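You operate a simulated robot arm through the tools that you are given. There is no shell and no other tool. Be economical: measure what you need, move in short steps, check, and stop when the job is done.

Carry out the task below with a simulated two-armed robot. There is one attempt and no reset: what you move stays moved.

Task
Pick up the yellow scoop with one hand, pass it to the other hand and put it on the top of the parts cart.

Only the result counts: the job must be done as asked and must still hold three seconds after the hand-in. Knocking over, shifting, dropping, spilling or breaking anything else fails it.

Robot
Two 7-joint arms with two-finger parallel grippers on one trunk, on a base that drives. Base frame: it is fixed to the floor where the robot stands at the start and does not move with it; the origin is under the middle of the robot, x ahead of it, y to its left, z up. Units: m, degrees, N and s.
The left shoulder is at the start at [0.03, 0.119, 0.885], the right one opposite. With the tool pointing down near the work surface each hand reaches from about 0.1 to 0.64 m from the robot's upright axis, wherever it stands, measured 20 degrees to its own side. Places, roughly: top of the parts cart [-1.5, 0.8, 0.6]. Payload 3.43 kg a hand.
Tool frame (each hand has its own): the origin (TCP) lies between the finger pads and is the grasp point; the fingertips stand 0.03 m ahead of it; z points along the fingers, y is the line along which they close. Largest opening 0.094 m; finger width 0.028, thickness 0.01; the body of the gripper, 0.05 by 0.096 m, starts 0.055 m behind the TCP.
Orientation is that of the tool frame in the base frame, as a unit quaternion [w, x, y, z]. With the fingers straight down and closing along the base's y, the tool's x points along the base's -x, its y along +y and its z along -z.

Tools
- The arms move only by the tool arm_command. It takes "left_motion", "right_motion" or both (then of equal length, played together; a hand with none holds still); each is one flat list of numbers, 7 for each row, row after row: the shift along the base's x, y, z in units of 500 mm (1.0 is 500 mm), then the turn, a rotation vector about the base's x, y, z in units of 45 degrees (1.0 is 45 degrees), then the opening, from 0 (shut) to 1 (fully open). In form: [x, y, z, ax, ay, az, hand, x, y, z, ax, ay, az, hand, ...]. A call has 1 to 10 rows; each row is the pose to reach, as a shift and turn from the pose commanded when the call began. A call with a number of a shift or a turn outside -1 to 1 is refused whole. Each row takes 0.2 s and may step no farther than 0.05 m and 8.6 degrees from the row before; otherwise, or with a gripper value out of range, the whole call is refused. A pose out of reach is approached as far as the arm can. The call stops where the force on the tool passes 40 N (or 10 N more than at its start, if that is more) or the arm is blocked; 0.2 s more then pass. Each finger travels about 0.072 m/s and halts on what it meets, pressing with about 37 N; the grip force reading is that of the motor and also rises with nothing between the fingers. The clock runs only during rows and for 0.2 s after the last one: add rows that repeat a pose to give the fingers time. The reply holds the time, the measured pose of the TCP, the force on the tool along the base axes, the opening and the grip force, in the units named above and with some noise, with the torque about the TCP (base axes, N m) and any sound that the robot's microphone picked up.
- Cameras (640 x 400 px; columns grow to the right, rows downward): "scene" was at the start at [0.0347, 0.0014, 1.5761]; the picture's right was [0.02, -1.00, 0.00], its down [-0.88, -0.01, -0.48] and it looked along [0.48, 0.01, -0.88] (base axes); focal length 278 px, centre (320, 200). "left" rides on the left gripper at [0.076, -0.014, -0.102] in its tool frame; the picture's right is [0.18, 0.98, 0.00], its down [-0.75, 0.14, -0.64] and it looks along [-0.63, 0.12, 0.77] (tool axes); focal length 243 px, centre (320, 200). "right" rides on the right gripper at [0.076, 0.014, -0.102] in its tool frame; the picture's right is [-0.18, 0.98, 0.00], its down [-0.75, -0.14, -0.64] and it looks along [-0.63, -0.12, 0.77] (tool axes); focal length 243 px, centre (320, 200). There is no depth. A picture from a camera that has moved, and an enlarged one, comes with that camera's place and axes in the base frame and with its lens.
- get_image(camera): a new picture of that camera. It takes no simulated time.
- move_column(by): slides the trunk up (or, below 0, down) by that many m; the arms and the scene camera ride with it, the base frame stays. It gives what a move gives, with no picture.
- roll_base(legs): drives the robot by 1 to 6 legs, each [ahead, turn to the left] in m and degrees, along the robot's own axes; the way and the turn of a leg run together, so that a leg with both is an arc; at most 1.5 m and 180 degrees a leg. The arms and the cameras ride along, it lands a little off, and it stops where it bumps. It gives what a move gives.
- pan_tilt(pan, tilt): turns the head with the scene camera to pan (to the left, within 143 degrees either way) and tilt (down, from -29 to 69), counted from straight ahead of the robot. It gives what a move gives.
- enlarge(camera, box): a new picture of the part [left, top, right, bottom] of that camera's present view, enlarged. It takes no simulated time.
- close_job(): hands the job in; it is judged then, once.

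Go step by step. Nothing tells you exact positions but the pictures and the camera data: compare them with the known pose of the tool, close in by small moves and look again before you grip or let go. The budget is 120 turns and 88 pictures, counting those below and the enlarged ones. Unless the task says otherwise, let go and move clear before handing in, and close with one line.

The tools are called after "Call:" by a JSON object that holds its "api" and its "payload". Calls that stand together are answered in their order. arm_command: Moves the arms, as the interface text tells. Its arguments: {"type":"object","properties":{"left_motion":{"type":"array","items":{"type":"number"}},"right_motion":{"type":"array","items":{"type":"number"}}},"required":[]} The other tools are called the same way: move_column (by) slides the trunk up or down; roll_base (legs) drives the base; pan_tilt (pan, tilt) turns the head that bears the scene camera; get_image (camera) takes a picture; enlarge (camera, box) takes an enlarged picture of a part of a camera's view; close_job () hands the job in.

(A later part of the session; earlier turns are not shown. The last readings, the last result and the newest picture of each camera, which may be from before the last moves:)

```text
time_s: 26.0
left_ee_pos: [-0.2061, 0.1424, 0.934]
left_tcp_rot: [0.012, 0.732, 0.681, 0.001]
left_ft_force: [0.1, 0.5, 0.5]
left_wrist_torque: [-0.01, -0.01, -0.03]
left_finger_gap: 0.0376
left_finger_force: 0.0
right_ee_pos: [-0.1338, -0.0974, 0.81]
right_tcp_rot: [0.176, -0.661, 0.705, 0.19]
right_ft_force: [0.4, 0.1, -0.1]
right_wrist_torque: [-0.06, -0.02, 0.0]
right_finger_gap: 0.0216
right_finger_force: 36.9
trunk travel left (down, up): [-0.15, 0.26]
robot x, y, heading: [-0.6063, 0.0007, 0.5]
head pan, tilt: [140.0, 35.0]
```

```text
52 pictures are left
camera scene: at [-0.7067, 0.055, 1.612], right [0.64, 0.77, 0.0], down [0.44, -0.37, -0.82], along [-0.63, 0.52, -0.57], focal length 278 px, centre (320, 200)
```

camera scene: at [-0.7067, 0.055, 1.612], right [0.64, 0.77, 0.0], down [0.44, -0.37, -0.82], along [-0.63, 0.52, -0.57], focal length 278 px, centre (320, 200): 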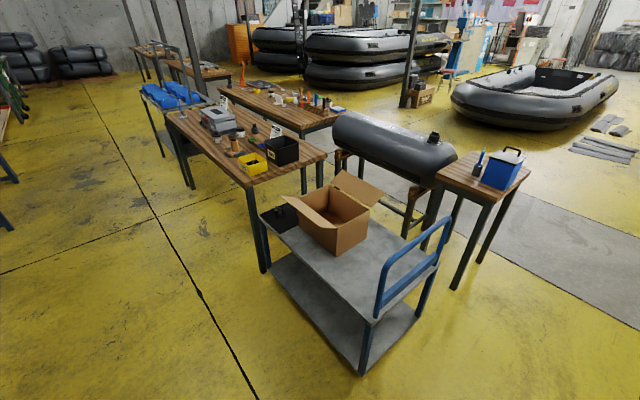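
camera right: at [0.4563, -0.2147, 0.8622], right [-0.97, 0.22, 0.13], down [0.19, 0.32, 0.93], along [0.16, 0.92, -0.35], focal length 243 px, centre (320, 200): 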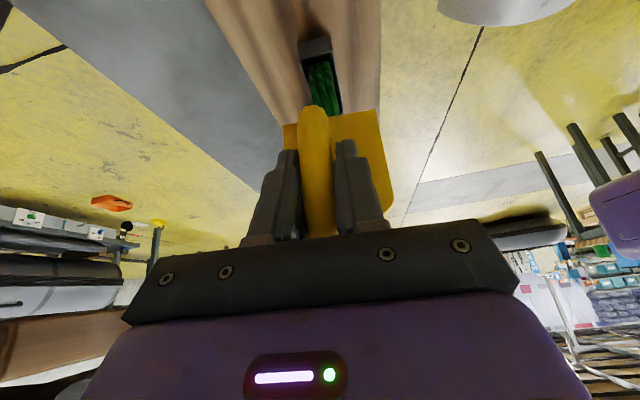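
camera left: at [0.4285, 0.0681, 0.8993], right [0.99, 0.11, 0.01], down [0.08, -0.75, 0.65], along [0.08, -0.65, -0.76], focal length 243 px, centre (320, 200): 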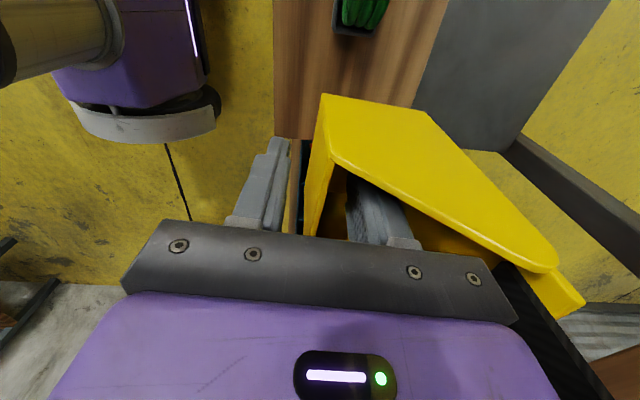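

The free area on the cart is x −1.40…−1.07, y 0.62…1.08. I'll yaw the right hand back so the scoop points ahead and the hand leans toward the robot, and tuck the left arm.

Call:
{"api": "arm_command", "payload": {"right_motion": [-0.03, -0.013, 0.01, 0, 0, -0.1667, 0, -0.06, -0.026, 0.02, 0, 0, -0.333, 0, -0.09, -0.04, 0.03, 0, 0, -0.5, 0, -0.12, -0.053, 0.04, 0, 0, -0.6667, 0, -0.15, -0.067, 0.05, 0, 0, -0.8333, 0, -0.18, -0.08, 0.06, 0, 0, -1, 0], "left_motion": [-0.05, 0.02, 0.03, 0, 0, 0, 0.2, -0.1, 0.04, 0.06, 0, 0, 0, 0, -0.15, 0.06, 0.09, 0, 0, 0, 0, -0.2, 0.08, 0.12, 0, 0, 0, 0, -0.25, 0.1, 0.14, 0, 0, 0, 0, -0.3, 0.12, 0.16, 0, 0, 0, 0]}}

Call:
{"api": "arm_command", "payload": {"right_motion": [0, 0, 0, 0, 0, -0.1667, 0, 0, 0, 0, 0, 0, -0.333, 0, 0, 0, 0, 0, 0, -0.5, 0, 0, 0, 0, 0, 0, -0.6667, 0, 0, 0, 0, 0, 0, -0.8, 0, 0, 0, 0, 0, 0, -0.911, 0]}}

Call:
{"api": "get_image", "payload": {"camera": "right"}}

```text
time_s: 27.4
left_ee_pos: [-0.3566, 0.2017, 1.0148]
left_tcp_rot: [0.011, 0.732, 0.682, 0.001]
left_ft_force: [-0.2, 0.5, 0.2]
left_wrist_torque: [0.0, -0.02, 0.01]
left_finger_gap: 0.0001
left_finger_force: 33.1
right_ee_pos: [-0.224, -0.1385, 0.8422]
right_tcp_rot: [0.236, -0.339, 0.904, 0.108]
right_ft_force: [-0.1, -0.8, 0.2]
right_wrist_torque: [-0.02, -0.01, -0.01]
right_finger_gap: 0.0002
right_finger_force: 32.5
trunk travel left (down, up): [-0.15, 0.26]
robot x, y, heading: [-0.6072, 0.0004, 0.7]
head pan, tilt: [140.0, 35.0]
```

```text
time_s: 28.8
left_ee_pos: [-0.3563, 0.202, 1.0143]
left_tcp_rot: [0.011, 0.731, 0.682, 0.001]
left_ft_force: [-0.3, -0.4, -0.8]
left_wrist_torque: [0.05, 0.0, -0.01]
left_finger_gap: 0.0001
left_finger_force: 33.3
right_ee_pos: [-0.2225, -0.1364, 0.8408]
right_tcp_rot: [0.258, -0.001, 0.966, 0.018]
right_ft_force: [-0.2, 0.7, -0.3]
right_wrist_torque: [-0.01, 0.02, 0.05]
right_finger_gap: 0.0
right_finger_force: 32.7
trunk travel left (down, up): [-0.15, 0.26]
robot x, y, heading: [-0.6084, -0.0024, 0.4]
head pan, tilt: [140.0, 35.0]
```

```text
51 pictures are left
camera right: at [-0.3396, -0.127, 0.8924], right [0.15, 0.98, 0.13], down [0.33, -0.17, 0.93], along [0.93, -0.1, -0.35], focal length 243 px, centre (320, 200)
```

right: 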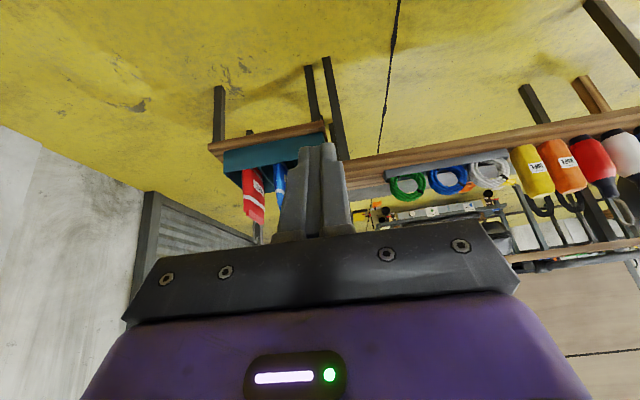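

The scoop has slipped out of the hand; the right gap reads 0. I need to find where it went.

Call:
{"api": "pan_tilt", "payload": {"pan": 0, "tilt": 62}}

Call:
{"api": "get_image", "payload": {"camera": "scene"}}

Call:
{"api": "get_image", "payload": {"camera": "left"}}

```text
time_s: 31.1
left_ee_pos: [-0.3557, 0.2011, 1.0143]
left_tcp_rot: [0.011, 0.732, 0.682, 0.001]
left_ft_force: [-0.6, -0.5, 0.5]
left_wrist_torque: [-0.03, -0.04, 0.01]
left_finger_gap: 0.0001
left_finger_force: 33.1
right_ee_pos: [-0.2209, -0.1384, 0.8409]
right_tcp_rot: [0.258, -0.002, 0.966, 0.018]
right_ft_force: [0.1, 0.0, -0.3]
right_wrist_torque: [-0.03, 0.01, -0.01]
right_finger_gap: 0.0
right_finger_force: 33.0
trunk travel left (down, up): [-0.15, 0.26]
robot x, y, heading: [-0.6034, -0.0044, 0.4]
head pan, tilt: [0.0, 62.0]
```

```text
50 pictures are left
camera scene: at [-0.5742, -0.001, 1.5755], right [0.01, -1.0, 0.0], down [-0.88, 0.0, -0.47], along [0.47, 0.0, -0.88], focal length 278 px, centre (320, 200)
```

scene: 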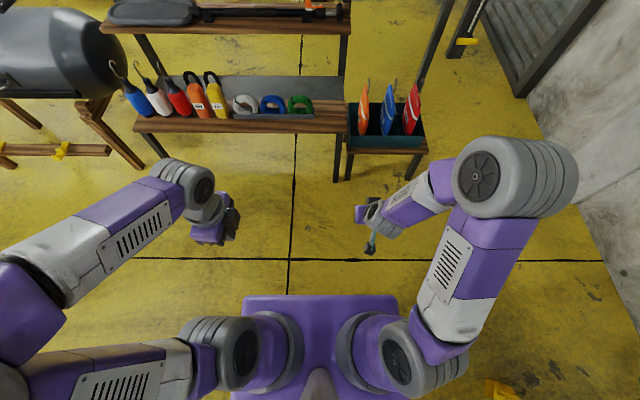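

```text
49 pictures are left
camera left: at [-0.3671, 0.2802, 1.1145], right [0.99, 0.12, 0.01], down [0.08, -0.75, 0.65], along [0.09, -0.65, -0.76], focal length 243 px, centre (320, 200)
```

left: 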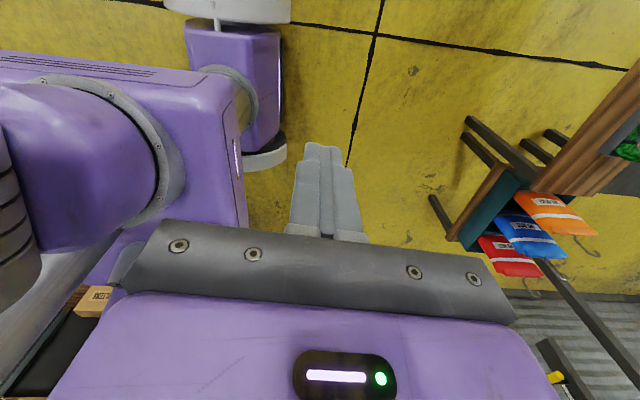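

A yellow object lies on the floor to the right-rear, near (−0.73, −0.83). I'll turn the head to inspect it.

Call:
{"api": "pan_tilt", "payload": {"pan": -95, "tilt": 50}}

Call:
{"api": "get_image", "payload": {"camera": "scene"}}

```text
time_s: 32.8
left_ee_pos: [-0.356, 0.2007, 1.0138]
left_tcp_rot: [0.011, 0.731, 0.682, 0.001]
left_ft_force: [1.2, -0.3, 0.3]
left_wrist_torque: [-0.01, 0.01, 0.01]
left_finger_gap: 0.0
left_finger_force: 32.9
right_ee_pos: [-0.2233, -0.1371, 0.8402]
right_tcp_rot: [0.258, -0.003, 0.966, 0.019]
right_ft_force: [0.2, 0.9, 0.8]
right_wrist_torque: [0.02, 0.0, 0.0]
right_finger_gap: 0.0
right_finger_force: 32.8
trunk travel left (down, up): [-0.15, 0.26]
robot x, y, heading: [-0.6104, -0.0035, -0.0]
head pan, tilt: [-95.0, 50.0]
```

```text
48 pictures are left
camera scene: at [-0.6448, -0.0781, 1.5903], right [-1.0, 0.08, 0.0], down [0.06, 0.76, -0.64], along [-0.05, -0.64, -0.77], focal length 278 px, centre (320, 200)
```

scene: 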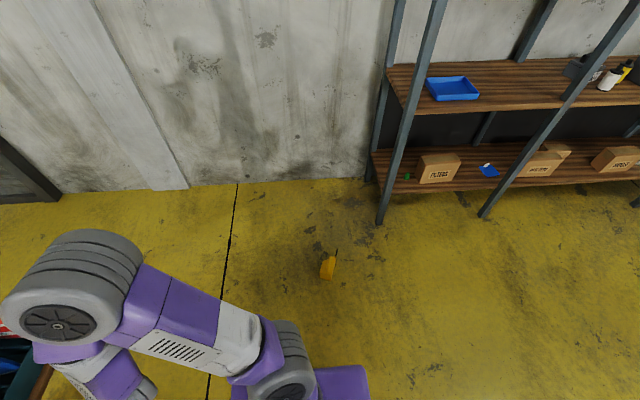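

Call:
{"api": "enlarge", "payload": {"camera": "scene", "box": [290, 235, 370, 295]}}

```text
6.67 times, centred on (330, 265) of scene
camera zoom: at [-0.6448, -0.0781, 1.5903], right [-1.0, 0.08, 0.0], down [0.06, 0.76, -0.64], along [-0.05, -0.64, -0.77], focal length 1851 px, centre (253, -233)
```

zoom: 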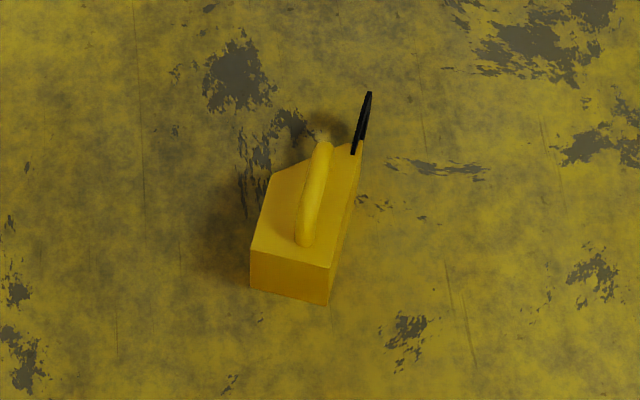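

The scoop lies on its side on the floor near (−0.755, −0.82), loop handle facing up, apparently intact. I'll drive over, pick it up again with the right hand on a deeper grip, move slowly, and redo the handover.

Call:
{"api": "roll_base", "payload": {"legs": [[0, -95], [0.3, 0]]}}

Call:
{"api": "pan_tilt", "payload": {"pan": 0, "tilt": 62}}

Call:
{"api": "get_image", "payload": {"camera": "scene"}}

Call:
{"api": "get_image", "payload": {"camera": "right"}}

```text
time_s: 39.0
left_ee_pos: [-0.4896, -0.5698, 1.0142]
left_tcp_rot: [0.008, 0.994, -0.109, -0.007]
left_ft_force: [0.1, -0.2, 0.6]
left_wrist_torque: [0.01, -0.02, 0.0]
left_finger_gap: 0.0
left_finger_force: 32.9
right_ee_pos: [-0.8451, -0.6513, 0.8398]
right_tcp_rot: [0.182, 0.731, 0.632, -0.183]
right_ft_force: [0.2, 0.0, -1.3]
right_wrist_torque: [-0.02, -0.02, 0.02]
right_finger_gap: 0.0001
right_finger_force: 32.8
trunk travel left (down, up): [-0.15, 0.26]
robot x, y, heading: [-0.6493, -0.289, -98.4]
head pan, tilt: [-95.0, 50.0]
```

```text
time_s: 40.7
left_ee_pos: [-0.4897, -0.5713, 1.014]
left_tcp_rot: [0.008, 0.994, -0.11, -0.008]
left_ft_force: [1.2, 0.3, -0.3]
left_wrist_torque: [-0.02, 0.03, 0.01]
left_finger_gap: 0.0001
left_finger_force: 33.7
right_ee_pos: [-0.8451, -0.6517, 0.8397]
right_tcp_rot: [0.183, 0.731, 0.631, -0.184]
right_ft_force: [0.0, 0.3, -0.7]
right_wrist_torque: [-0.03, -0.04, -0.01]
right_finger_gap: 0.0
right_finger_force: 33.5
trunk travel left (down, up): [-0.15, 0.26]
robot x, y, heading: [-0.6541, -0.2944, -98.3]
head pan, tilt: [0.0, 62.0]
```

```text
46 pictures are left
camera scene: at [-0.6571, -0.3238, 1.5755], right [-0.99, 0.15, 0.0], down [0.13, 0.87, -0.47], along [-0.07, -0.46, -0.88], focal length 278 px, centre (320, 200)
```

scene: 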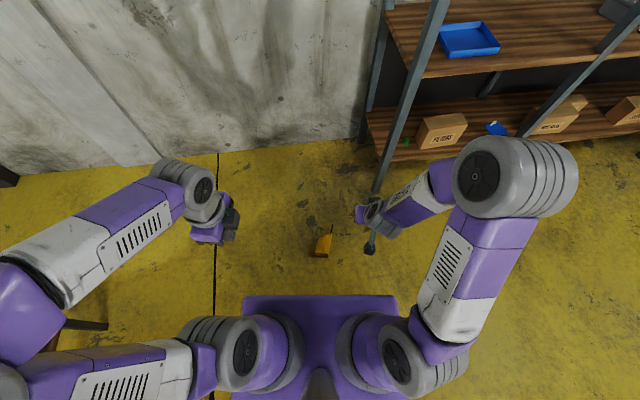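

```text
45 pictures are left
camera right: at [-0.8157, -0.5369, 0.8925], right [0.95, -0.29, 0.13], down [-0.22, -0.31, 0.93], along [-0.23, -0.91, -0.35], focal length 243 px, centre (320, 200)
```

right: 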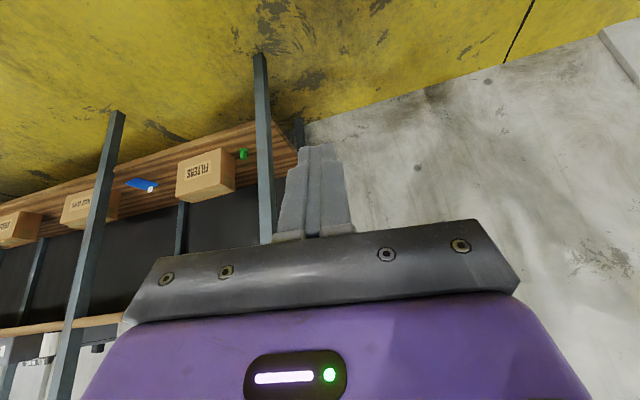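

The scoop is confirmed at about (−0.753, −0.831). I'll creep forward, lower the trunk, and bring the right hand, pointing straight down and open, above it.

Call:
{"api": "roll_base", "payload": {"legs": [[0.06, 0]]}}

Call:
{"api": "move_column", "payload": {"by": -0.14}}

```text
time_s: 41.6
left_ee_pos: [-0.498, -0.6306, 1.014]
left_tcp_rot: [0.007, 0.994, -0.109, -0.008]
left_ft_force: [0.4, -1.4, -0.6]
left_wrist_torque: [0.02, -0.01, 0.01]
left_finger_gap: 0.0003
left_finger_force: 32.9
right_ee_pos: [-0.8535, -0.7104, 0.8403]
right_tcp_rot: [0.182, 0.731, 0.632, -0.184]
right_ft_force: [0.0, 0.3, -0.9]
right_wrist_torque: [0.02, 0.02, 0.03]
right_finger_gap: 0.0
right_finger_force: 32.5
trunk travel left (down, up): [-0.15, 0.26]
robot x, y, heading: [-0.6611, -0.3516, -98.5]
head pan, tilt: [0.0, 62.0]
```

```text
time_s: 43.3
left_ee_pos: [-0.4979, -0.6293, 0.8743]
left_tcp_rot: [0.008, 0.994, -0.109, -0.007]
left_ft_force: [-0.5, -0.2, -0.4]
left_wrist_torque: [-0.01, 0.01, 0.01]
left_finger_gap: 0.0
left_finger_force: 33.3
right_ee_pos: [-0.8535, -0.7104, 0.7002]
right_tcp_rot: [0.182, 0.731, 0.631, -0.183]
right_ft_force: [-0.3, 0.2, 0.3]
right_wrist_torque: [0.0, 0.01, -0.01]
right_finger_gap: 0.0
right_finger_force: 33.1
trunk travel left (down, up): [-0.01, 0.4]
robot x, y, heading: [-0.6586, -0.3536, -98.4]
head pan, tilt: [0.0, 62.0]
```

Call:
{"api": "arm_command", "payload": {"right_motion": [0.025, -0.027, -0.084, 0.082, -0.012, 0, 0.2, 0.05, -0.054, -0.168, 0.165, -0.024, 0, 0.5, 0.075, -0.081, -0.252, 0.247, -0.036, 0, 0.8, 0.1, -0.108, -0.336, 0.33, -0.048, 0, 1, 0.125, -0.135, -0.42, 0.412, -0.06, 0, 1, 0.15, -0.162, -0.504, 0.495, -0.072, 0, 1, 0.175, -0.19, -0.588, 0.578, -0.084, 0, 1, 0.2, -0.22, -0.67, 0.66, -0.096, 0, 1]}}

Call:
{"api": "get_image", "payload": {"camera": "right"}}

Call:
{"api": "get_image", "payload": {"camera": "scene"}}

```text
time_s: 45.1
left_ee_pos: [-0.4967, -0.6285, 0.8744]
left_tcp_rot: [0.008, 0.994, -0.109, -0.009]
left_ft_force: [-0.7, -0.5, -0.5]
left_wrist_torque: [-0.01, -0.02, 0.02]
left_finger_gap: 0.0
left_finger_force: 33.3
right_ee_pos: [-0.7504, -0.8213, 0.3634]
right_tcp_rot: [0.012, 0.759, 0.651, 0.013]
right_ft_force: [0.4, 0.1, 0.8]
right_wrist_torque: [0.02, -0.01, 0.01]
right_finger_gap: 0.0939
right_finger_force: 0.0
trunk travel left (down, up): [-0.01, 0.4]
robot x, y, heading: [-0.6595, -0.3517, -98.4]
head pan, tilt: [0.0, 62.0]
```

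```text
44 pictures are left
camera right: at [-0.7283, -0.7483, 0.4678], right [0.94, -0.33, 0.03], down [-0.28, -0.72, 0.63], along [-0.19, -0.61, -0.77], focal length 243 px, centre (320, 200)
```

right: 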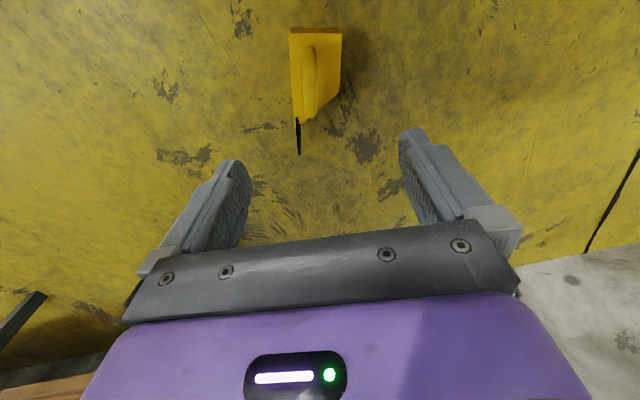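

```text
43 pictures are left
camera scene: at [-0.6658, -0.3827, 1.4355], right [-0.99, 0.15, 0.0], down [0.13, 0.87, -0.47], along [-0.07, -0.46, -0.88], focal length 278 px, centre (320, 200)
```

scene: 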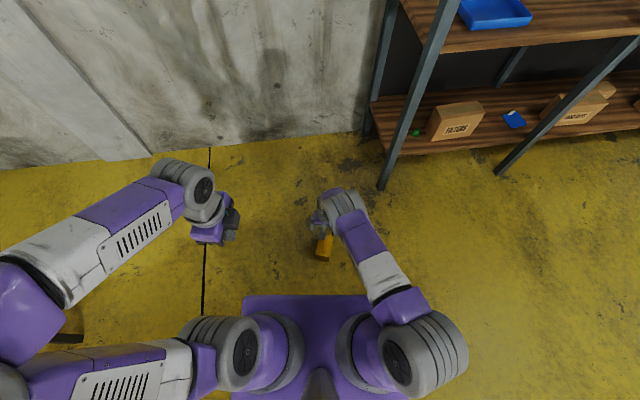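

Call:
{"api": "enlarge", "payload": {"camera": "right", "box": [260, 10, 380, 160]}}

```text
2.67 times, centred on (320, 85) of right
camera zoom: at [-0.7283, -0.7483, 0.4678], right [0.94, -0.33, 0.03], down [-0.28, -0.72, 0.63], along [-0.19, -0.61, -0.77], focal length 647 px, centre (320, 507)
```

zoom: 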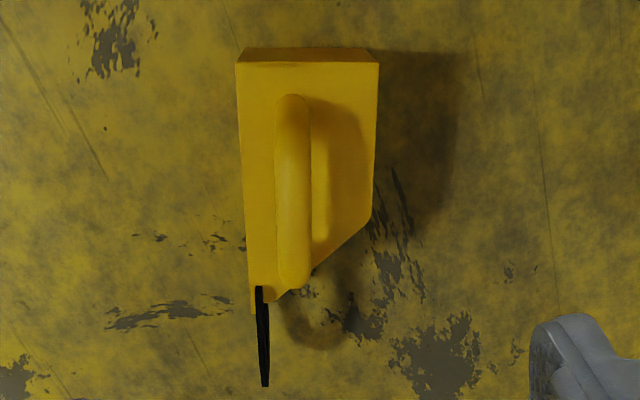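

The loop centre is about (−0.760, −0.831) with the bar heading about −111°. I'll align the hand's yaw by −12° and descend part way.

Call:
{"api": "arm_command", "payload": {"right_motion": [-0.008, -0.01, -0.06, 0, 0, -0.09, 0.8, -0.014, -0.021, -0.14, 0, 0, -0.18, 0.7, -0.014, -0.021, -0.22, 0, 0, -0.27, 0.7, -0.014, -0.021, -0.3, 0, 0, -0.27, 0.7, -0.014, -0.021, -0.38, 0, 0, -0.27, 0.7, -0.014, -0.021, -0.38, 0, 0, -0.27, 0.7]}}

Call:
{"api": "get_image", "payload": {"camera": "right"}}

```text
time_s: 46.5
left_ee_pos: [-0.4978, -0.6284, 0.8737]
left_tcp_rot: [0.008, 0.994, -0.11, -0.007]
left_ft_force: [-0.2, 0.9, -0.8]
left_wrist_torque: [0.01, -0.03, -0.04]
left_finger_gap: 0.0001
left_finger_force: 32.9
right_ee_pos: [-0.7698, -0.8105, 0.279]
right_tcp_rot: [0.015, 0.824, 0.566, 0.01]
right_ft_force: [0.9, -0.2, 0.3]
right_wrist_torque: [0.01, 0.02, 0.02]
right_finger_gap: 0.0657
right_finger_force: 0.1
right hand out of reach, approached as far as the arm can: row 2, 3, 4, 5, 6
trunk travel left (down, up): [-0.01, 0.4]
robot x, y, heading: [-0.6627, -0.3507, -98.3]
head pan, tilt: [0.0, 62.0]
```

```text
41 pictures are left
camera right: at [-0.732, -0.7434, 0.3828], right [0.85, -0.52, 0.03], down [-0.42, -0.65, 0.64], along [-0.31, -0.56, -0.77], focal length 243 px, centre (320, 200)
```

right: 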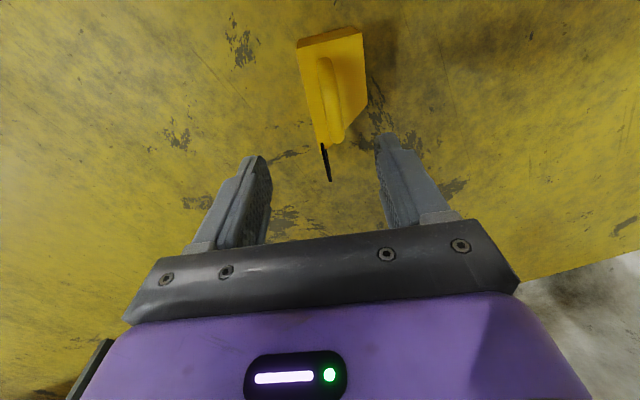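

The floor grasp is out of reach from here with a vertical hand. I'll move 8 cm closer with a slight left turn, then use a hand leaned back toward the robot.

Call:
{"api": "arm_command", "payload": {"right_motion": [0, 0, 0.1, 0, 0, 0, 0.7, 0, 0, 0.16, 0, 0, 0, 0.7]}}

Call:
{"api": "roll_base", "payload": {"legs": [[0, 8], [0.075, 0]]}}

Call:
{"api": "get_image", "payload": {"camera": "right"}}

Call:
{"api": "get_image", "payload": {"camera": "scene"}}

```text
time_s: 47.1
left_ee_pos: [-0.4965, -0.6295, 0.8745]
left_tcp_rot: [0.008, 0.994, -0.11, -0.008]
left_ft_force: [-0.8, 1.3, -0.1]
left_wrist_torque: [0.01, -0.01, -0.03]
left_finger_gap: 0.0002
left_finger_force: 32.3
right_ee_pos: [-0.767, -0.8073, 0.3585]
right_tcp_rot: [0.013, 0.824, 0.566, 0.011]
right_ft_force: [0.0, -0.2, 0.6]
right_wrist_torque: [0.01, 0.0, 0.02]
right_finger_gap: 0.0658
right_finger_force: 0.1
trunk travel left (down, up): [-0.01, 0.4]
robot x, y, heading: [-0.6572, -0.3528, -98.3]
head pan, tilt: [0.0, 62.0]
```

```text
time_s: 48.8
left_ee_pos: [-0.4606, -0.6805, 0.8745]
left_tcp_rot: [0.007, 0.999, -0.04, -0.007]
left_ft_force: [0.4, -1.2, 0.0]
left_wrist_torque: [0.01, 0.0, 0.02]
left_finger_gap: 0.0001
left_finger_force: 33.2
right_ee_pos: [-0.7025, -0.8959, 0.358]
right_tcp_rot: [0.012, 0.782, 0.624, 0.01]
right_ft_force: [0.2, -0.7, 0.9]
right_wrist_torque: [0.0, 0.04, 0.02]
right_finger_gap: 0.0659
right_finger_force: 0.1
trunk travel left (down, up): [-0.01, 0.4]
robot x, y, heading: [-0.66, -0.4263, -90.4]
head pan, tilt: [0.0, 62.0]
```

```text
40 pictures are left
camera right: at [-0.6739, -0.8241, 0.4621], right [0.92, -0.4, 0.03], down [-0.33, -0.7, 0.64], along [-0.23, -0.59, -0.77], focal length 243 px, centre (320, 200)
```

right: 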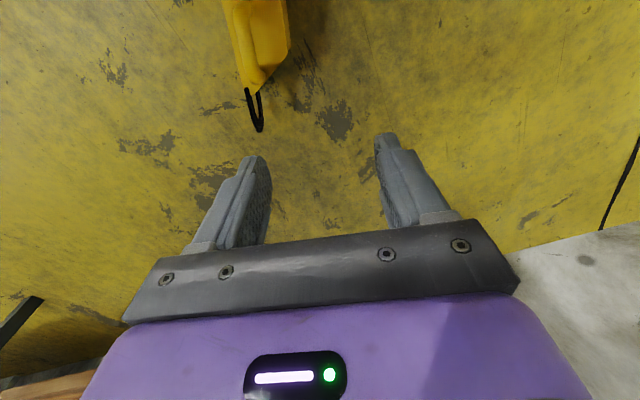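

```text
39 pictures are left
camera scene: at [-0.6613, -0.46, 1.4355], right [-1.0, 0.01, 0.0], down [0.01, 0.88, -0.47], along [0.0, -0.47, -0.88], focal length 278 px, centre (320, 200)
```

scene: 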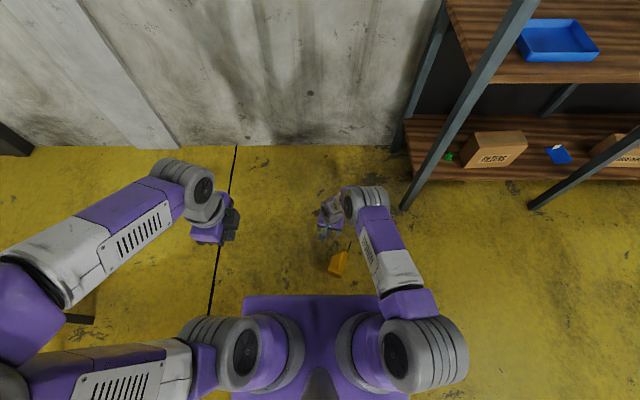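

The base now has the loop at 0.405 m ahead and 0.10 m right. I'll align yaw, move above the loop, then lean the fingers 35° forward.

Call:
{"api": "arm_command", "payload": {"right_motion": [-0.038, 0.043, -0.038, 0, 0, -0.06, 0.7, -0.076, 0.087, -0.077, 0, 0, -0.12, 0.7, -0.114, 0.13, -0.116, 0, 0, -0.178, 0.7]}}

Call:
{"api": "arm_command", "payload": {"right_motion": [0, 0, 0, -0.121, 0.046, 0, 0.7, 0, 0, 0, -0.242, 0.093, 0, 0.7, 0, 0, 0, -0.363, 0.139, 0, 0.7, 0, 0, 0, -0.484, 0.185, 0, 0.7, 0, 0, 0, -0.605, 0.232, 0, 0.7, 0, 0, 0, -0.726, 0.278, 0, 0.7, 0, 0, -0.06, -0.726, 0.278, 0, 0.7]}}

Call:
{"api": "get_image", "payload": {"camera": "right"}}

```text
time_s: 49.6
left_ee_pos: [-0.4599, -0.6793, 0.8744]
left_tcp_rot: [0.007, 0.999, -0.04, -0.008]
left_ft_force: [0.0, -0.1, -0.3]
left_wrist_torque: [-0.02, 0.03, 0.0]
left_finger_gap: 0.0003
left_finger_force: 32.9
right_ee_pos: [-0.7609, -0.8324, 0.2983]
right_tcp_rot: [0.014, 0.824, 0.566, 0.011]
right_ft_force: [0.6, 0.2, -0.5]
right_wrist_torque: [0.0, 0.01, 0.0]
right_finger_gap: 0.0657
right_finger_force: 0.0
trunk travel left (down, up): [-0.01, 0.4]
robot x, y, heading: [-0.6624, -0.4283, -90.5]
head pan, tilt: [0.0, 62.0]
```

```text
time_s: 51.2
left_ee_pos: [-0.4604, -0.6805, 0.8751]
left_tcp_rot: [0.009, 0.999, -0.04, -0.008]
left_ft_force: [0.0, 0.4, -0.1]
left_wrist_torque: [0.0, 0.02, 0.04]
left_finger_gap: 0.0
left_finger_force: 32.9
right_ee_pos: [-0.7593, -0.8295, 0.2693]
right_tcp_rot: [0.184, 0.783, 0.544, -0.238]
right_ft_force: [0.0, -0.1, 0.9]
right_wrist_torque: [0.0, 0.03, 0.0]
right_finger_gap: 0.0657
right_finger_force: 0.0
trunk travel left (down, up): [-0.01, 0.4]
robot x, y, heading: [-0.6637, -0.4225, -90.5]
head pan, tilt: [0.0, 62.0]
```

```text
38 pictures are left
camera right: at [-0.7053, -0.7216, 0.3101], right [0.87, -0.48, 0.13], down [-0.24, -0.18, 0.95], along [-0.43, -0.86, -0.27], focal length 243 px, centre (320, 200)
```

right: 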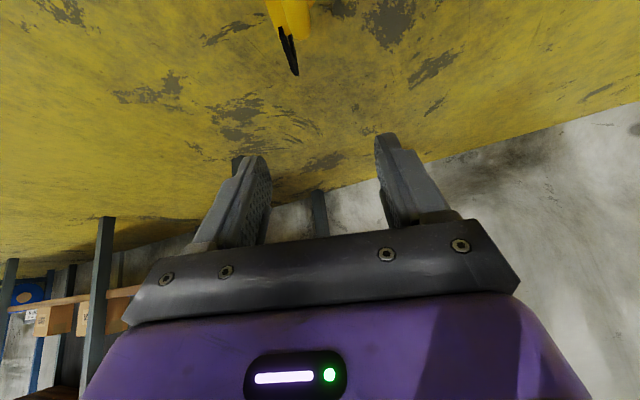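

Call:
{"api": "arm_command", "payload": {"right_motion": [0, 0, -0.06, 0, 0, 0, 0.7, 0, 0, -0.12, 0, 0, 0, 0.7, 0, 0, -0.18, 0, 0, 0, 0.7, 0, 0, -0.18, 0, 0, 0, 0.7]}}

Call:
{"api": "get_image", "payload": {"camera": "right"}}

Call:
{"api": "enlarge", "payload": {"camera": "scene", "box": [290, 210, 390, 290]}}

```text
time_s: 52.2
left_ee_pos: [-0.4603, -0.6804, 0.8751]
left_tcp_rot: [0.008, 0.999, -0.04, -0.007]
left_ft_force: [-0.4, -0.1, -0.2]
left_wrist_torque: [0.02, -0.01, 0.03]
left_finger_gap: 0.0
left_finger_force: 33.4
right_ee_pos: [-0.7841, -0.8306, 0.2445]
right_tcp_rot: [0.184, 0.783, 0.545, -0.237]
right_ft_force: [0.0, 0.2, -0.2]
right_wrist_torque: [-0.01, 0.0, -0.01]
right_finger_gap: 0.0661
right_finger_force: 0.2
right hand out of reach, approached as far as the arm can: row 1, 2, 3, 4
trunk travel left (down, up): [-0.01, 0.4]
robot x, y, heading: [-0.6584, -0.4248, -90.4]
head pan, tilt: [0.0, 62.0]
```

```text
37 pictures are left
camera right: at [-0.7302, -0.7214, 0.2854], right [0.87, -0.48, 0.13], down [-0.24, -0.18, 0.95], along [-0.43, -0.86, -0.27], focal length 243 px, centre (320, 200)
```

right: 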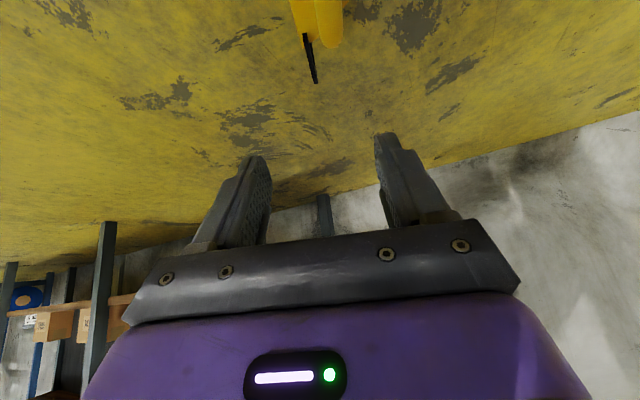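

```text
5.00 times, centred on (340, 250) of scene
camera zoom: at [-0.6618, -0.4593, 1.4355], right [-1.0, 0.01, 0.0], down [0.01, 0.88, -0.47], along [0.0, -0.47, -0.88], focal length 1388 px, centre (220, -50)
```

zoom: 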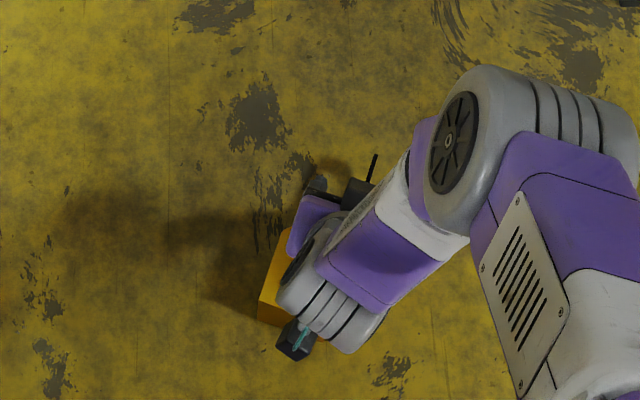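

The reach limit persists with the lean. I'll remove the lean and test how low the hand goes at this closer spot.

Call:
{"api": "arm_command", "payload": {"right_motion": [0.01, 0, 0.02, 0.121, -0.046, 0, 0.7, 0.02, 0, 0.06, 0.242, -0.093, 0, 0.7, 0.03, 0, 0.1, 0.363, -0.139, 0, 0.7, 0.04, 0, 0.1, 0.484, -0.185, 0, 0.7, 0.049, 0, 0.1, 0.605, -0.232, 0, 0.7, 0.049, 0, 0.1, 0.726, -0.278, 0, 0.7, 0.049, 0, 0.05, 0.726, -0.278, 0, 0.7, 0.049, 0, -0.02, 0.726, -0.278, 0, 0.7, 0.049, 0, -0.09, 0.726, -0.278, 0, 0.7, 0.049, 0, -0.16, 0.726, -0.278, 0, 0.7]}}

```text
time_s: 54.4
left_ee_pos: [-0.4596, -0.68, 0.8738]
left_tcp_rot: [0.009, 0.999, -0.04, -0.007]
left_ft_force: [-0.3, 0.3, 0.8]
left_wrist_torque: [0.0, 0.0, 0.02]
left_finger_gap: 0.0
left_finger_force: 33.0
right_ee_pos: [-0.7515, -0.8261, 0.2376]
right_tcp_rot: [0.008, 0.823, 0.568, 0.018]
right_ft_force: [-0.1, 0.0, 0.2]
right_wrist_torque: [-0.02, 0.0, 0.0]
right_finger_gap: 0.066
right_finger_force: 0.0
right hand out of reach, approached as far as the arm can: row 8, 9, 10
trunk travel left (down, up): [-0.01, 0.4]
robot x, y, heading: [-0.6634, -0.4248, -90.4]
head pan, tilt: [0.0, 62.0]
```

Call:
{"api": "arm_command", "payload": {"right_motion": [0, 0, 0.04, 0.121, -0.046, 0, 0.7, 0, 0, 0.04, 0.242, -0.093, 0, 0.7, 0, 0, 0.04, 0.363, -0.139, 0, 0.7, 0, 0, 0.04, 0.484, -0.185, 0, 0.7, 0, 0, 0.04, 0.605, -0.232, 0, 0.7, 0, 0, 0, 0.605, -0.232, 0, 0.7, 0, 0, -0.05, 0.605, -0.232, 0, 0.7, 0, 0, -0.1, 0.605, -0.232, 0, 0.7]}}

Call:
{"api": "get_image", "payload": {"camera": "scene"}}

```text
time_s: 56.2
left_ee_pos: [-0.4607, -0.6796, 0.8741]
left_tcp_rot: [0.008, 0.999, -0.039, -0.008]
left_ft_force: [0.5, -0.7, -0.2]
left_wrist_torque: [0.02, -0.02, -0.03]
left_finger_gap: 0.0001
left_finger_force: 32.9
right_ee_pos: [-0.7424, -0.7832, 0.2713]
right_tcp_rot: [-0.128, 0.8, 0.544, 0.217]
right_ft_force: [-0.8, 0.5, -0.5]
right_wrist_torque: [-0.01, -0.02, 0.03]
right_finger_gap: 0.0657
right_finger_force: 0.2
right hand out of reach, approached as far as the arm can: row 3, 4, 5, 6, 7, 8
trunk travel left (down, up): [-0.01, 0.4]
robot x, y, heading: [-0.6587, -0.4295, -90.4]
head pan, tilt: [0.0, 62.0]
```

```text
35 pictures are left
camera scene: at [-0.6612, -0.4592, 1.4355], right [-1.0, 0.01, 0.0], down [0.01, 0.88, -0.47], along [0.0, -0.47, -0.88], focal length 278 px, centre (320, 200)
```

scene: 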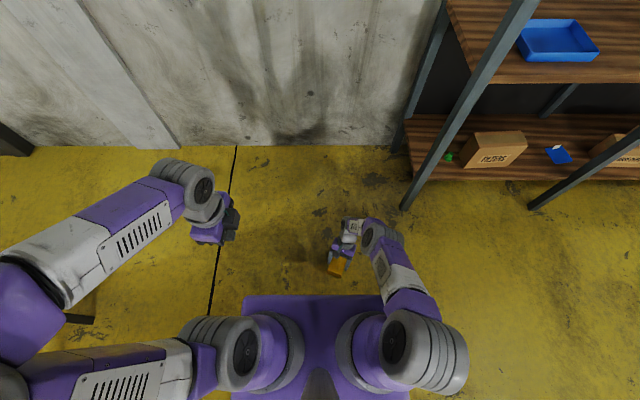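

Call:
{"api": "arm_command", "payload": {"right_motion": [-0.04, 0.02, 0.04, -0.1, 0.04, 0, 0.7, -0.12, 0.04, 0.06, -0.2, 0.077, 0, 0.7, -0.2, 0.06, 0.06, -0.3, 0.115, 0, 0.7, -0.28, 0.1, 0.06, -0.4, 0.155, 0, 0.7, -0.36, 0.14, 0.06, -0.5, 0.193, 0, 0.7, -0.44, 0.17, 0.06, -0.6, 0.23, 0, 0.7, -0.5, 0.2, 0, -0.6, 0.23, 0, 0.7, -0.5, 0.2, -0.08, -0.6, 0.23, 0, 0.7, -0.5, 0.2, -0.16, -0.6, 0.23, 0, 0.7, -0.5, 0.2, -0.24, -0.6, 0.23, 0, 0.7]}}

Call:
{"api": "arm_command", "payload": {"right_motion": [0, 0, -0.06, 0, 0, 0, 0.7, 0, 0, -0.12, 0, 0, 0, 0.7, 0, 0, -0.12, 0, 0, 0, 0.7]}}

```text
time_s: 58.4
left_ee_pos: [-0.4598, -0.6797, 0.8736]
left_tcp_rot: [0.008, 0.999, -0.04, -0.008]
left_ft_force: [0.2, -1.0, -0.7]
left_wrist_torque: [-0.01, 0.02, -0.03]
left_finger_gap: 0.0
left_finger_force: 33.2
right_ee_pos: [-0.9927, -0.6813, 0.1596]
right_tcp_rot: [0.012, 0.824, 0.567, 0.008]
right_ft_force: [-24.9, -2.4, 11.9]
right_wrist_torque: [1.32, -3.66, 1.81]
right_finger_gap: 0.0661
right_finger_force: 0.1
right hand out of reach, approached as far as the arm can: row 10
trunk travel left (down, up): [-0.01, 0.4]
robot x, y, heading: [-0.6631, -0.4236, -90.2]
head pan, tilt: [0.0, 62.0]
```

```text
time_s: 59.2
left_ee_pos: [-0.4605, -0.6788, 0.8733]
left_tcp_rot: [0.008, 0.999, -0.04, -0.007]
left_ft_force: [-0.8, 0.5, -0.1]
left_wrist_torque: [-0.02, -0.01, 0.02]
left_finger_gap: 0.0
left_finger_force: 33.2
right_ee_pos: [-0.9926, -0.6735, 0.1504]
right_tcp_rot: [0.014, 0.825, 0.565, 0.011]
right_ft_force: [-17.0, -7.8, 6.6]
right_wrist_torque: [1.48, -2.49, 0.95]
right_finger_gap: 0.0657
right_finger_force: 0.1
right hand out of reach, approached as far as the arm can: row 1, 2, 3
trunk travel left (down, up): [-0.01, 0.4]
robot x, y, heading: [-0.6609, -0.4244, -90.5]
head pan, tilt: [0.0, 62.0]
```

At the side the hand reaches lower (z 0.15), but there's a contact force. I'll look.

Call:
{"api": "get_image", "payload": {"camera": "scene"}}

Call:
{"api": "get_image", "payload": {"camera": "right"}}

```text
34 pictures are left
camera scene: at [-0.6618, -0.459, 1.4354], right [-1.0, 0.01, 0.0], down [0.01, 0.88, -0.47], along [0.0, -0.47, -0.88], focal length 278 px, centre (320, 200)
```

scene: 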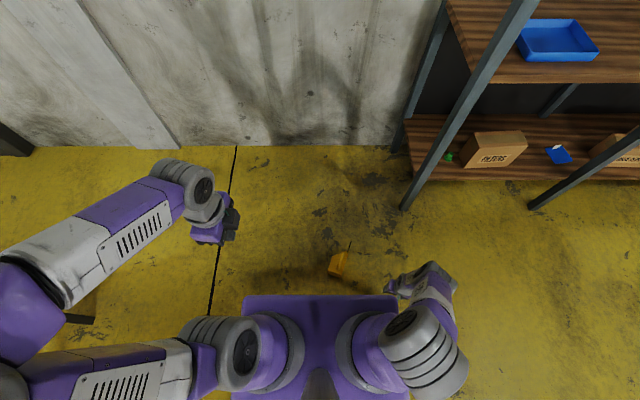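

```text
33 pictures are left
camera right: at [-0.955, -0.6082, 0.2546], right [0.85, -0.53, 0.03], down [-0.43, -0.65, 0.63], along [-0.31, -0.55, -0.77], focal length 243 px, centre (320, 200)
```

right: 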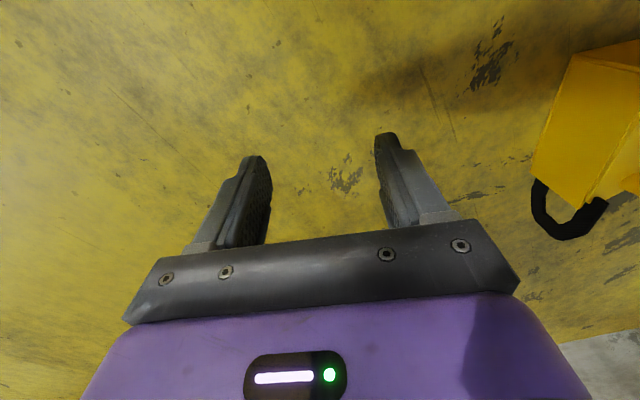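

The hand is probably touching my own base, not the scoop. I'll lift and test a spot farther out (0.33 ahead, 0.38 right).

Call:
{"api": "arm_command", "payload": {"right_motion": [-0.02, -0.02, 0.08, 0, 0, 0, 0.7, -0.06, -0.08, 0.12, 0, 0, 0, 0.7, -0.1, -0.15, 0.12, 0, 0, 0, 0.7, -0.1, -0.15, 0.04, 0, 0, 0, 0.7, -0.1, -0.15, -0.03, 0, 0, 0, 0.7, -0.1, -0.15, -0.08, 0, 0, 0, 0.7, -0.1, -0.15, -0.08, 0, 0, 0, 0.7]}}

```text
time_s: 60.8
left_ee_pos: [-0.4596, -0.6803, 0.8747]
left_tcp_rot: [0.009, 0.999, -0.04, -0.008]
left_ft_force: [-0.1, 0.1, -0.2]
left_wrist_torque: [0.04, -0.01, -0.02]
left_finger_gap: 0.0
left_finger_force: 32.6
right_ee_pos: [-1.0292, -0.7267, 0.1718]
right_tcp_rot: [0.013, 0.824, 0.566, 0.012]
right_ft_force: [-0.6, 0.7, -0.2]
right_wrist_torque: [-0.01, 0.0, -0.03]
right_finger_gap: 0.0657
right_finger_force: 0.0
right hand out of reach, approached as far as the arm can: row 4, 5, 6, 7
trunk travel left (down, up): [-0.01, 0.4]
robot x, y, heading: [-0.6611, -0.4233, -90.2]
head pan, tilt: [0.0, 62.0]
```

The limit depends strongly on direction. I'll test a spot straight out to my right side.

Call:
{"api": "arm_command", "payload": {"right_motion": [-0.06, 0.06, 0.08, 0, 0, 0, 0.7, -0.12, 0.14, 0.1, 0, 0, 0, 0.7, -0.18, 0.22, 0.1, 0, 0, 0, 0.7, -0.18, 0.3, 0.1, 0, 0, 0, 0.7, -0.18, 0.38, 0.1, 0, 0, 0, 0.7, -0.18, 0.44, 0.1, 0, 0, 0, 0.7, -0.18, 0.44, 0.02, 0, 0, 0, 0.7, -0.18, 0.44, -0.04, 0, 0, 0, 0.7, -0.18, 0.44, -0.1, 0, 0, 0, 0.7, -0.18, 0.44, -0.1, 0, 0, 0, 0.7]}}

```text
refused: row 1 steps farther than a row can; nothing moved
```

Call:
{"api": "arm_command", "payload": {"right_motion": [-0.04, 0.04, 0.06, 0, 0, 0, 0.7, -0.1, 0.1, 0.08, 0, 0, 0, 0.7, -0.15, 0.17, 0.1, 0, 0, 0, 0.7, -0.18, 0.25, 0.1, 0, 0, 0, 0.7, -0.18, 0.34, 0.1, 0, 0, 0, 0.7, -0.18, 0.42, 0.1, 0, 0, 0, 0.7, -0.18, 0.42, 0.02, 0, 0, 0, 0.7, -0.18, 0.42, -0.04, 0, 0, 0, 0.7, -0.18, 0.42, -0.1, 0, 0, 0, 0.7, -0.18, 0.42, -0.1, 0, 0, 0, 0.7]}}

```text
time_s: 63.0
left_ee_pos: [-0.4599, -0.679, 0.8746]
left_tcp_rot: [0.008, 0.999, -0.04, -0.007]
left_ft_force: [-0.9, 0.5, 0.4]
left_wrist_torque: [0.04, 0.02, 0.02]
left_finger_gap: 0.0002
left_finger_force: 32.8
right_ee_pos: [-1.1237, -0.519, 0.1474]
right_tcp_rot: [0.012, 0.824, 0.566, 0.012]
right_ft_force: [-1.1, 0.6, 0.5]
right_wrist_torque: [0.02, -0.01, 0.04]
right_finger_gap: 0.0658
right_finger_force: 0.0
right hand out of reach, approached as far as the arm can: row 9, 10
trunk travel left (down, up): [-0.01, 0.4]
robot x, y, heading: [-0.6575, -0.4262, -90.1]
head pan, tilt: [0.0, 62.0]
```

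Better: z 0.147 at 0.47 m out. Trying closer in.

Call:
{"api": "arm_command", "payload": {"right_motion": [0, 0.02, 0.06, 0, 0, 0, 0.7, 0.05, 0.05, 0.08, 0, 0, 0, 0.7, 0.1, 0.08, 0.08, 0, 0, 0, 0.7, 0.15, 0.1, 0.06, 0, 0, 0, 0.7, 0.15, 0.1, 0, 0, 0, 0, 0.7, 0.15, 0.1, -0.05, 0, 0, 0, 0.7, 0.15, 0.1, -0.08, 0, 0, 0, 0.7, 0.15, 0.1, -0.08, 0, 0, 0, 0.7]}}

Call:
{"api": "get_image", "payload": {"camera": "scene"}}

```text
time_s: 64.8
left_ee_pos: [-0.4597, -0.6797, 0.8733]
left_tcp_rot: [0.009, 0.999, -0.04, -0.007]
left_ft_force: [-0.3, -0.2, -0.5]
left_wrist_torque: [0.0, 0.01, 0.01]
left_finger_gap: 0.0
left_finger_force: 32.3
right_ee_pos: [-1.0428, -0.4679, 0.1265]
right_tcp_rot: [0.012, 0.824, 0.567, 0.013]
right_ft_force: [-0.9, 0.0, 0.1]
right_wrist_torque: [-0.01, 0.01, -0.03]
right_finger_gap: 0.0658
right_finger_force: 0.0
right hand out of reach, approached as far as the arm can: row 6, 7, 8
trunk travel left (down, up): [-0.01, 0.4]
robot x, y, heading: [-0.662, -0.4238, -90.3]
head pan, tilt: [0.0, 62.0]
```

```text
32 pictures are left
camera scene: at [-0.6613, -0.4594, 1.4355], right [-1.0, 0.01, 0.0], down [0.01, 0.88, -0.47], along [0.0, -0.47, -0.88], focal length 278 px, centre (320, 200)
```

scene: 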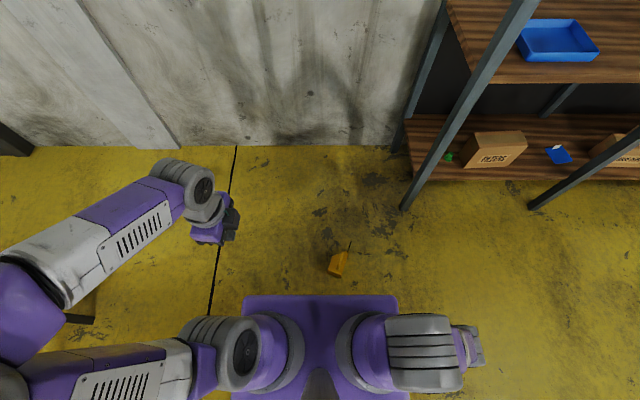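

That spot works: (0.04 ahead, 0.38 right) reaches z≈0.127, and the last centimetre of trunk travel makes it about 0.117. I'll raise the hand, then drive around so the scoop ends up beside my right side.

Call:
{"api": "arm_command", "payload": {"right_motion": [0, 0, 0.09, 0, 0, 0, 0.7, 0, 0, 0.18, 0, 0, 0, 0.7, 0, 0, 0.27, 0, 0, 0, 0.7, 0, 0, 0.36, 0, 0, 0, 0.7, 0, 0, 0.45, 0, 0, 0, 0.7]}}

Call:
{"api": "roll_base", "payload": {"legs": [[-0.25, 0], [0, 90], [0.285, 0], [0, -90]]}}

Call:
{"api": "pan_tilt", "payload": {"pan": -40, "tilt": 60}}

Call:
{"api": "get_image", "payload": {"camera": "scene"}}

```text
time_s: 66.0
left_ee_pos: [-0.4614, -0.6799, 0.8749]
left_tcp_rot: [0.007, 0.999, -0.041, -0.008]
left_ft_force: [0.4, 0.7, 0.0]
left_wrist_torque: [-0.01, -0.01, 0.04]
left_finger_gap: 0.0
left_finger_force: 33.5
right_ee_pos: [-1.0453, -0.4676, 0.3535]
right_tcp_rot: [0.012, 0.825, 0.565, 0.012]
right_ft_force: [-0.1, 0.0, -0.2]
right_wrist_torque: [0.03, -0.01, 0.0]
right_finger_gap: 0.0657
right_finger_force: 0.0
trunk travel left (down, up): [-0.01, 0.4]
robot x, y, heading: [-0.6597, -0.4252, -90.5]
head pan, tilt: [0.0, 62.0]
```

```text
time_s: 77.1
left_ee_pos: [-0.1663, -0.4267, 0.874]
left_tcp_rot: [0.008, 0.999, -0.043, -0.007]
left_ft_force: [-0.4, 0.1, 0.0]
left_wrist_torque: [-0.01, 0.02, 0.0]
left_finger_gap: 0.0
left_finger_force: 33.4
right_ee_pos: [-0.7486, -0.209, 0.3529]
right_tcp_rot: [0.013, 0.826, 0.563, 0.012]
right_ft_force: [-0.4, 0.0, -0.1]
right_wrist_torque: [-0.01, 0.02, 0.0]
right_finger_gap: 0.0658
right_finger_force: 0.1
trunk travel left (down, up): [-0.01, 0.4]
robot x, y, heading: [-0.3647, -0.17, -90.8]
head pan, tilt: [0.0, 62.0]
```

```text
time_s: 78.2
left_ee_pos: [-0.1648, -0.4253, 0.8736]
left_tcp_rot: [0.008, 0.999, -0.044, -0.008]
left_ft_force: [0.1, 1.0, -0.6]
left_wrist_torque: [0.03, 0.0, -0.01]
left_finger_gap: 0.0
left_finger_force: 33.1
right_ee_pos: [-0.7488, -0.2095, 0.3538]
right_tcp_rot: [0.013, 0.826, 0.563, 0.011]
right_ft_force: [-0.3, -0.7, 0.5]
right_wrist_torque: [0.01, -0.02, 0.04]
right_finger_gap: 0.0657
right_finger_force: 0.1
trunk travel left (down, up): [-0.01, 0.4]
robot x, y, heading: [-0.3646, -0.1713, -90.8]
head pan, tilt: [-40.0, 60.0]
```

```text
31 pictures are left
camera scene: at [-0.4077, -0.1907, 1.4378], right [-0.76, 0.65, 0.0], down [0.56, 0.66, -0.5], along [-0.33, -0.38, -0.87], focal length 278 px, centre (320, 200)
```

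scene: 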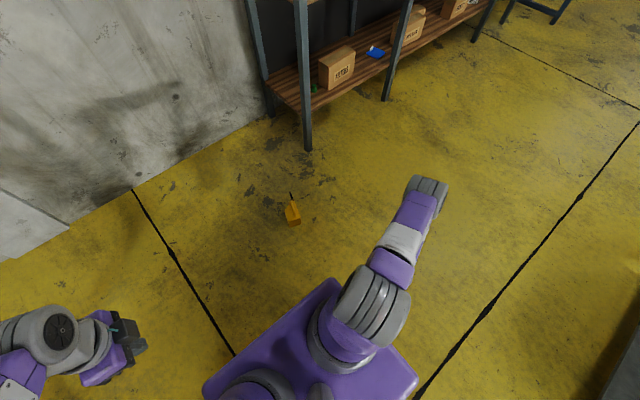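

Lateral alignment is right on. Driving straight 0.62 m brings the loop under the right hand.

Call:
{"api": "roll_base", "payload": {"legs": [[0.62, 0]]}}

Call:
{"api": "get_image", "payload": {"camera": "right"}}

Call:
{"api": "enlarge", "payload": {"camera": "right", "box": [240, 0, 400, 160]}}

```text
time_s: 81.7
left_ee_pos: [-0.1655, -1.0504, 0.8741]
left_tcp_rot: [0.009, 0.999, -0.035, -0.007]
left_ft_force: [-1.2, 0.1, -0.6]
left_wrist_torque: [-0.02, -0.01, 0.0]
left_finger_gap: 0.0001
left_finger_force: 33.4
right_ee_pos: [-0.7507, -0.842, 0.3528]
right_tcp_rot: [0.013, 0.822, 0.57, 0.012]
right_ft_force: [-0.1, -0.1, 0.3]
right_wrist_torque: [-0.01, 0.02, -0.01]
right_finger_gap: 0.0659
right_finger_force: 0.0
trunk travel left (down, up): [-0.01, 0.4]
robot x, y, heading: [-0.3678, -0.7934, -89.8]
head pan, tilt: [-40.0, 60.0]
```

```text
30 pictures are left
camera right: at [-0.7137, -0.7749, 0.4573], right [0.85, -0.52, 0.03], down [-0.42, -0.65, 0.63], along [-0.31, -0.55, -0.77], focal length 243 px, centre (320, 200)
```

right: 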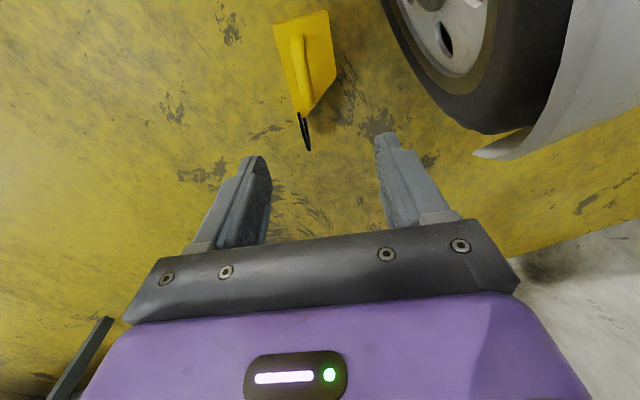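

```text
2.50 times, centred on (320, 80) of right
camera zoom: at [-0.7137, -0.7749, 0.4573], right [0.85, -0.52, 0.03], down [-0.42, -0.65, 0.63], along [-0.31, -0.55, -0.77], focal length 606 px, centre (320, 500)
```

zoom: 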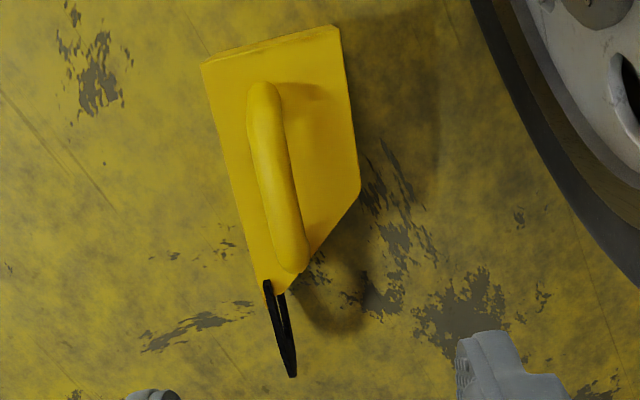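

The scoop is right below the hand and the wheel is clear. I'll lower the trunk its last centimetre, centre over the loop (−0.759, −0.827), and descend.

Call:
{"api": "move_column", "payload": {"by": -0.01}}

Call:
{"api": "arm_command", "payload": {"right_motion": [-0.016, 0.03, -0.07, 0, 0, -0.05, 0.7, -0.016, 0.03, -0.15, 0, 0, -0.05, 0.7, -0.016, 0.03, -0.23, 0, 0, -0.05, 0.7, -0.016, 0.03, -0.31, 0, 0, -0.05, 0.7, -0.016, 0.03, -0.38, 0, 0, -0.05, 0.7]}}

Call:
{"api": "get_image", "payload": {"camera": "right"}}

```text
time_s: 82.3
left_ee_pos: [-0.1648, -1.049, 0.865]
left_tcp_rot: [0.007, 0.999, -0.036, -0.007]
left_ft_force: [-0.9, 0.0, -0.2]
left_wrist_torque: [0.01, -0.01, -0.05]
left_finger_gap: 0.0
left_finger_force: 33.1
right_ee_pos: [-0.7517, -0.842, 0.3435]
right_tcp_rot: [0.013, 0.822, 0.569, 0.012]
right_ft_force: [0.4, 0.7, 0.1]
right_wrist_torque: [0.0, -0.01, 0.01]
right_finger_gap: 0.0655
right_finger_force: 0.0
trunk travel left (down, up): [0.0, 0.41]
robot x, y, heading: [-0.3679, -0.7957, -89.7]
head pan, tilt: [-40.0, 60.0]
```

```text
time_s: 83.5
left_ee_pos: [-0.1654, -1.0491, 0.8633]
left_tcp_rot: [0.009, 0.999, -0.036, -0.007]
left_ft_force: [0.7, 0.5, 0.7]
left_wrist_torque: [0.0, 0.0, 0.01]
left_finger_gap: 0.0
left_finger_force: 32.8
right_ee_pos: [-0.7614, -0.8234, 0.153]
right_tcp_rot: [0.013, 0.833, 0.553, 0.012]
right_ft_force: [0.1, 0.3, -0.1]
right_wrist_torque: [0.03, -0.02, 0.0]
right_finger_gap: 0.0657
right_finger_force: 0.0
trunk travel left (down, up): [0.0, 0.41]
robot x, y, heading: [-0.3678, -0.7979, -89.6]
head pan, tilt: [-40.0, 60.0]
```

```text
28 pictures are left
camera right: at [-0.721, -0.759, 0.2568], right [0.83, -0.55, 0.03], down [-0.44, -0.63, 0.63], along [-0.33, -0.54, -0.77], focal length 243 px, centre (320, 200)
```

right: 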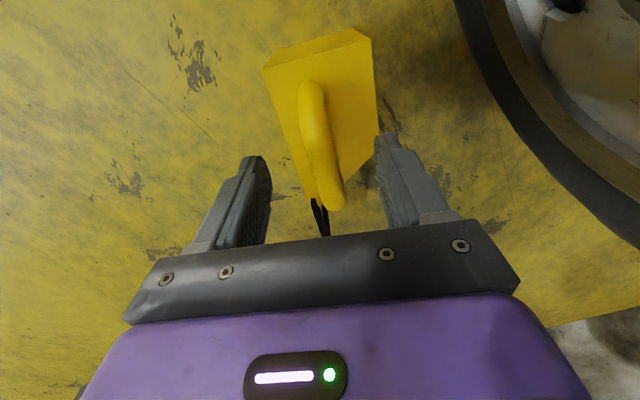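

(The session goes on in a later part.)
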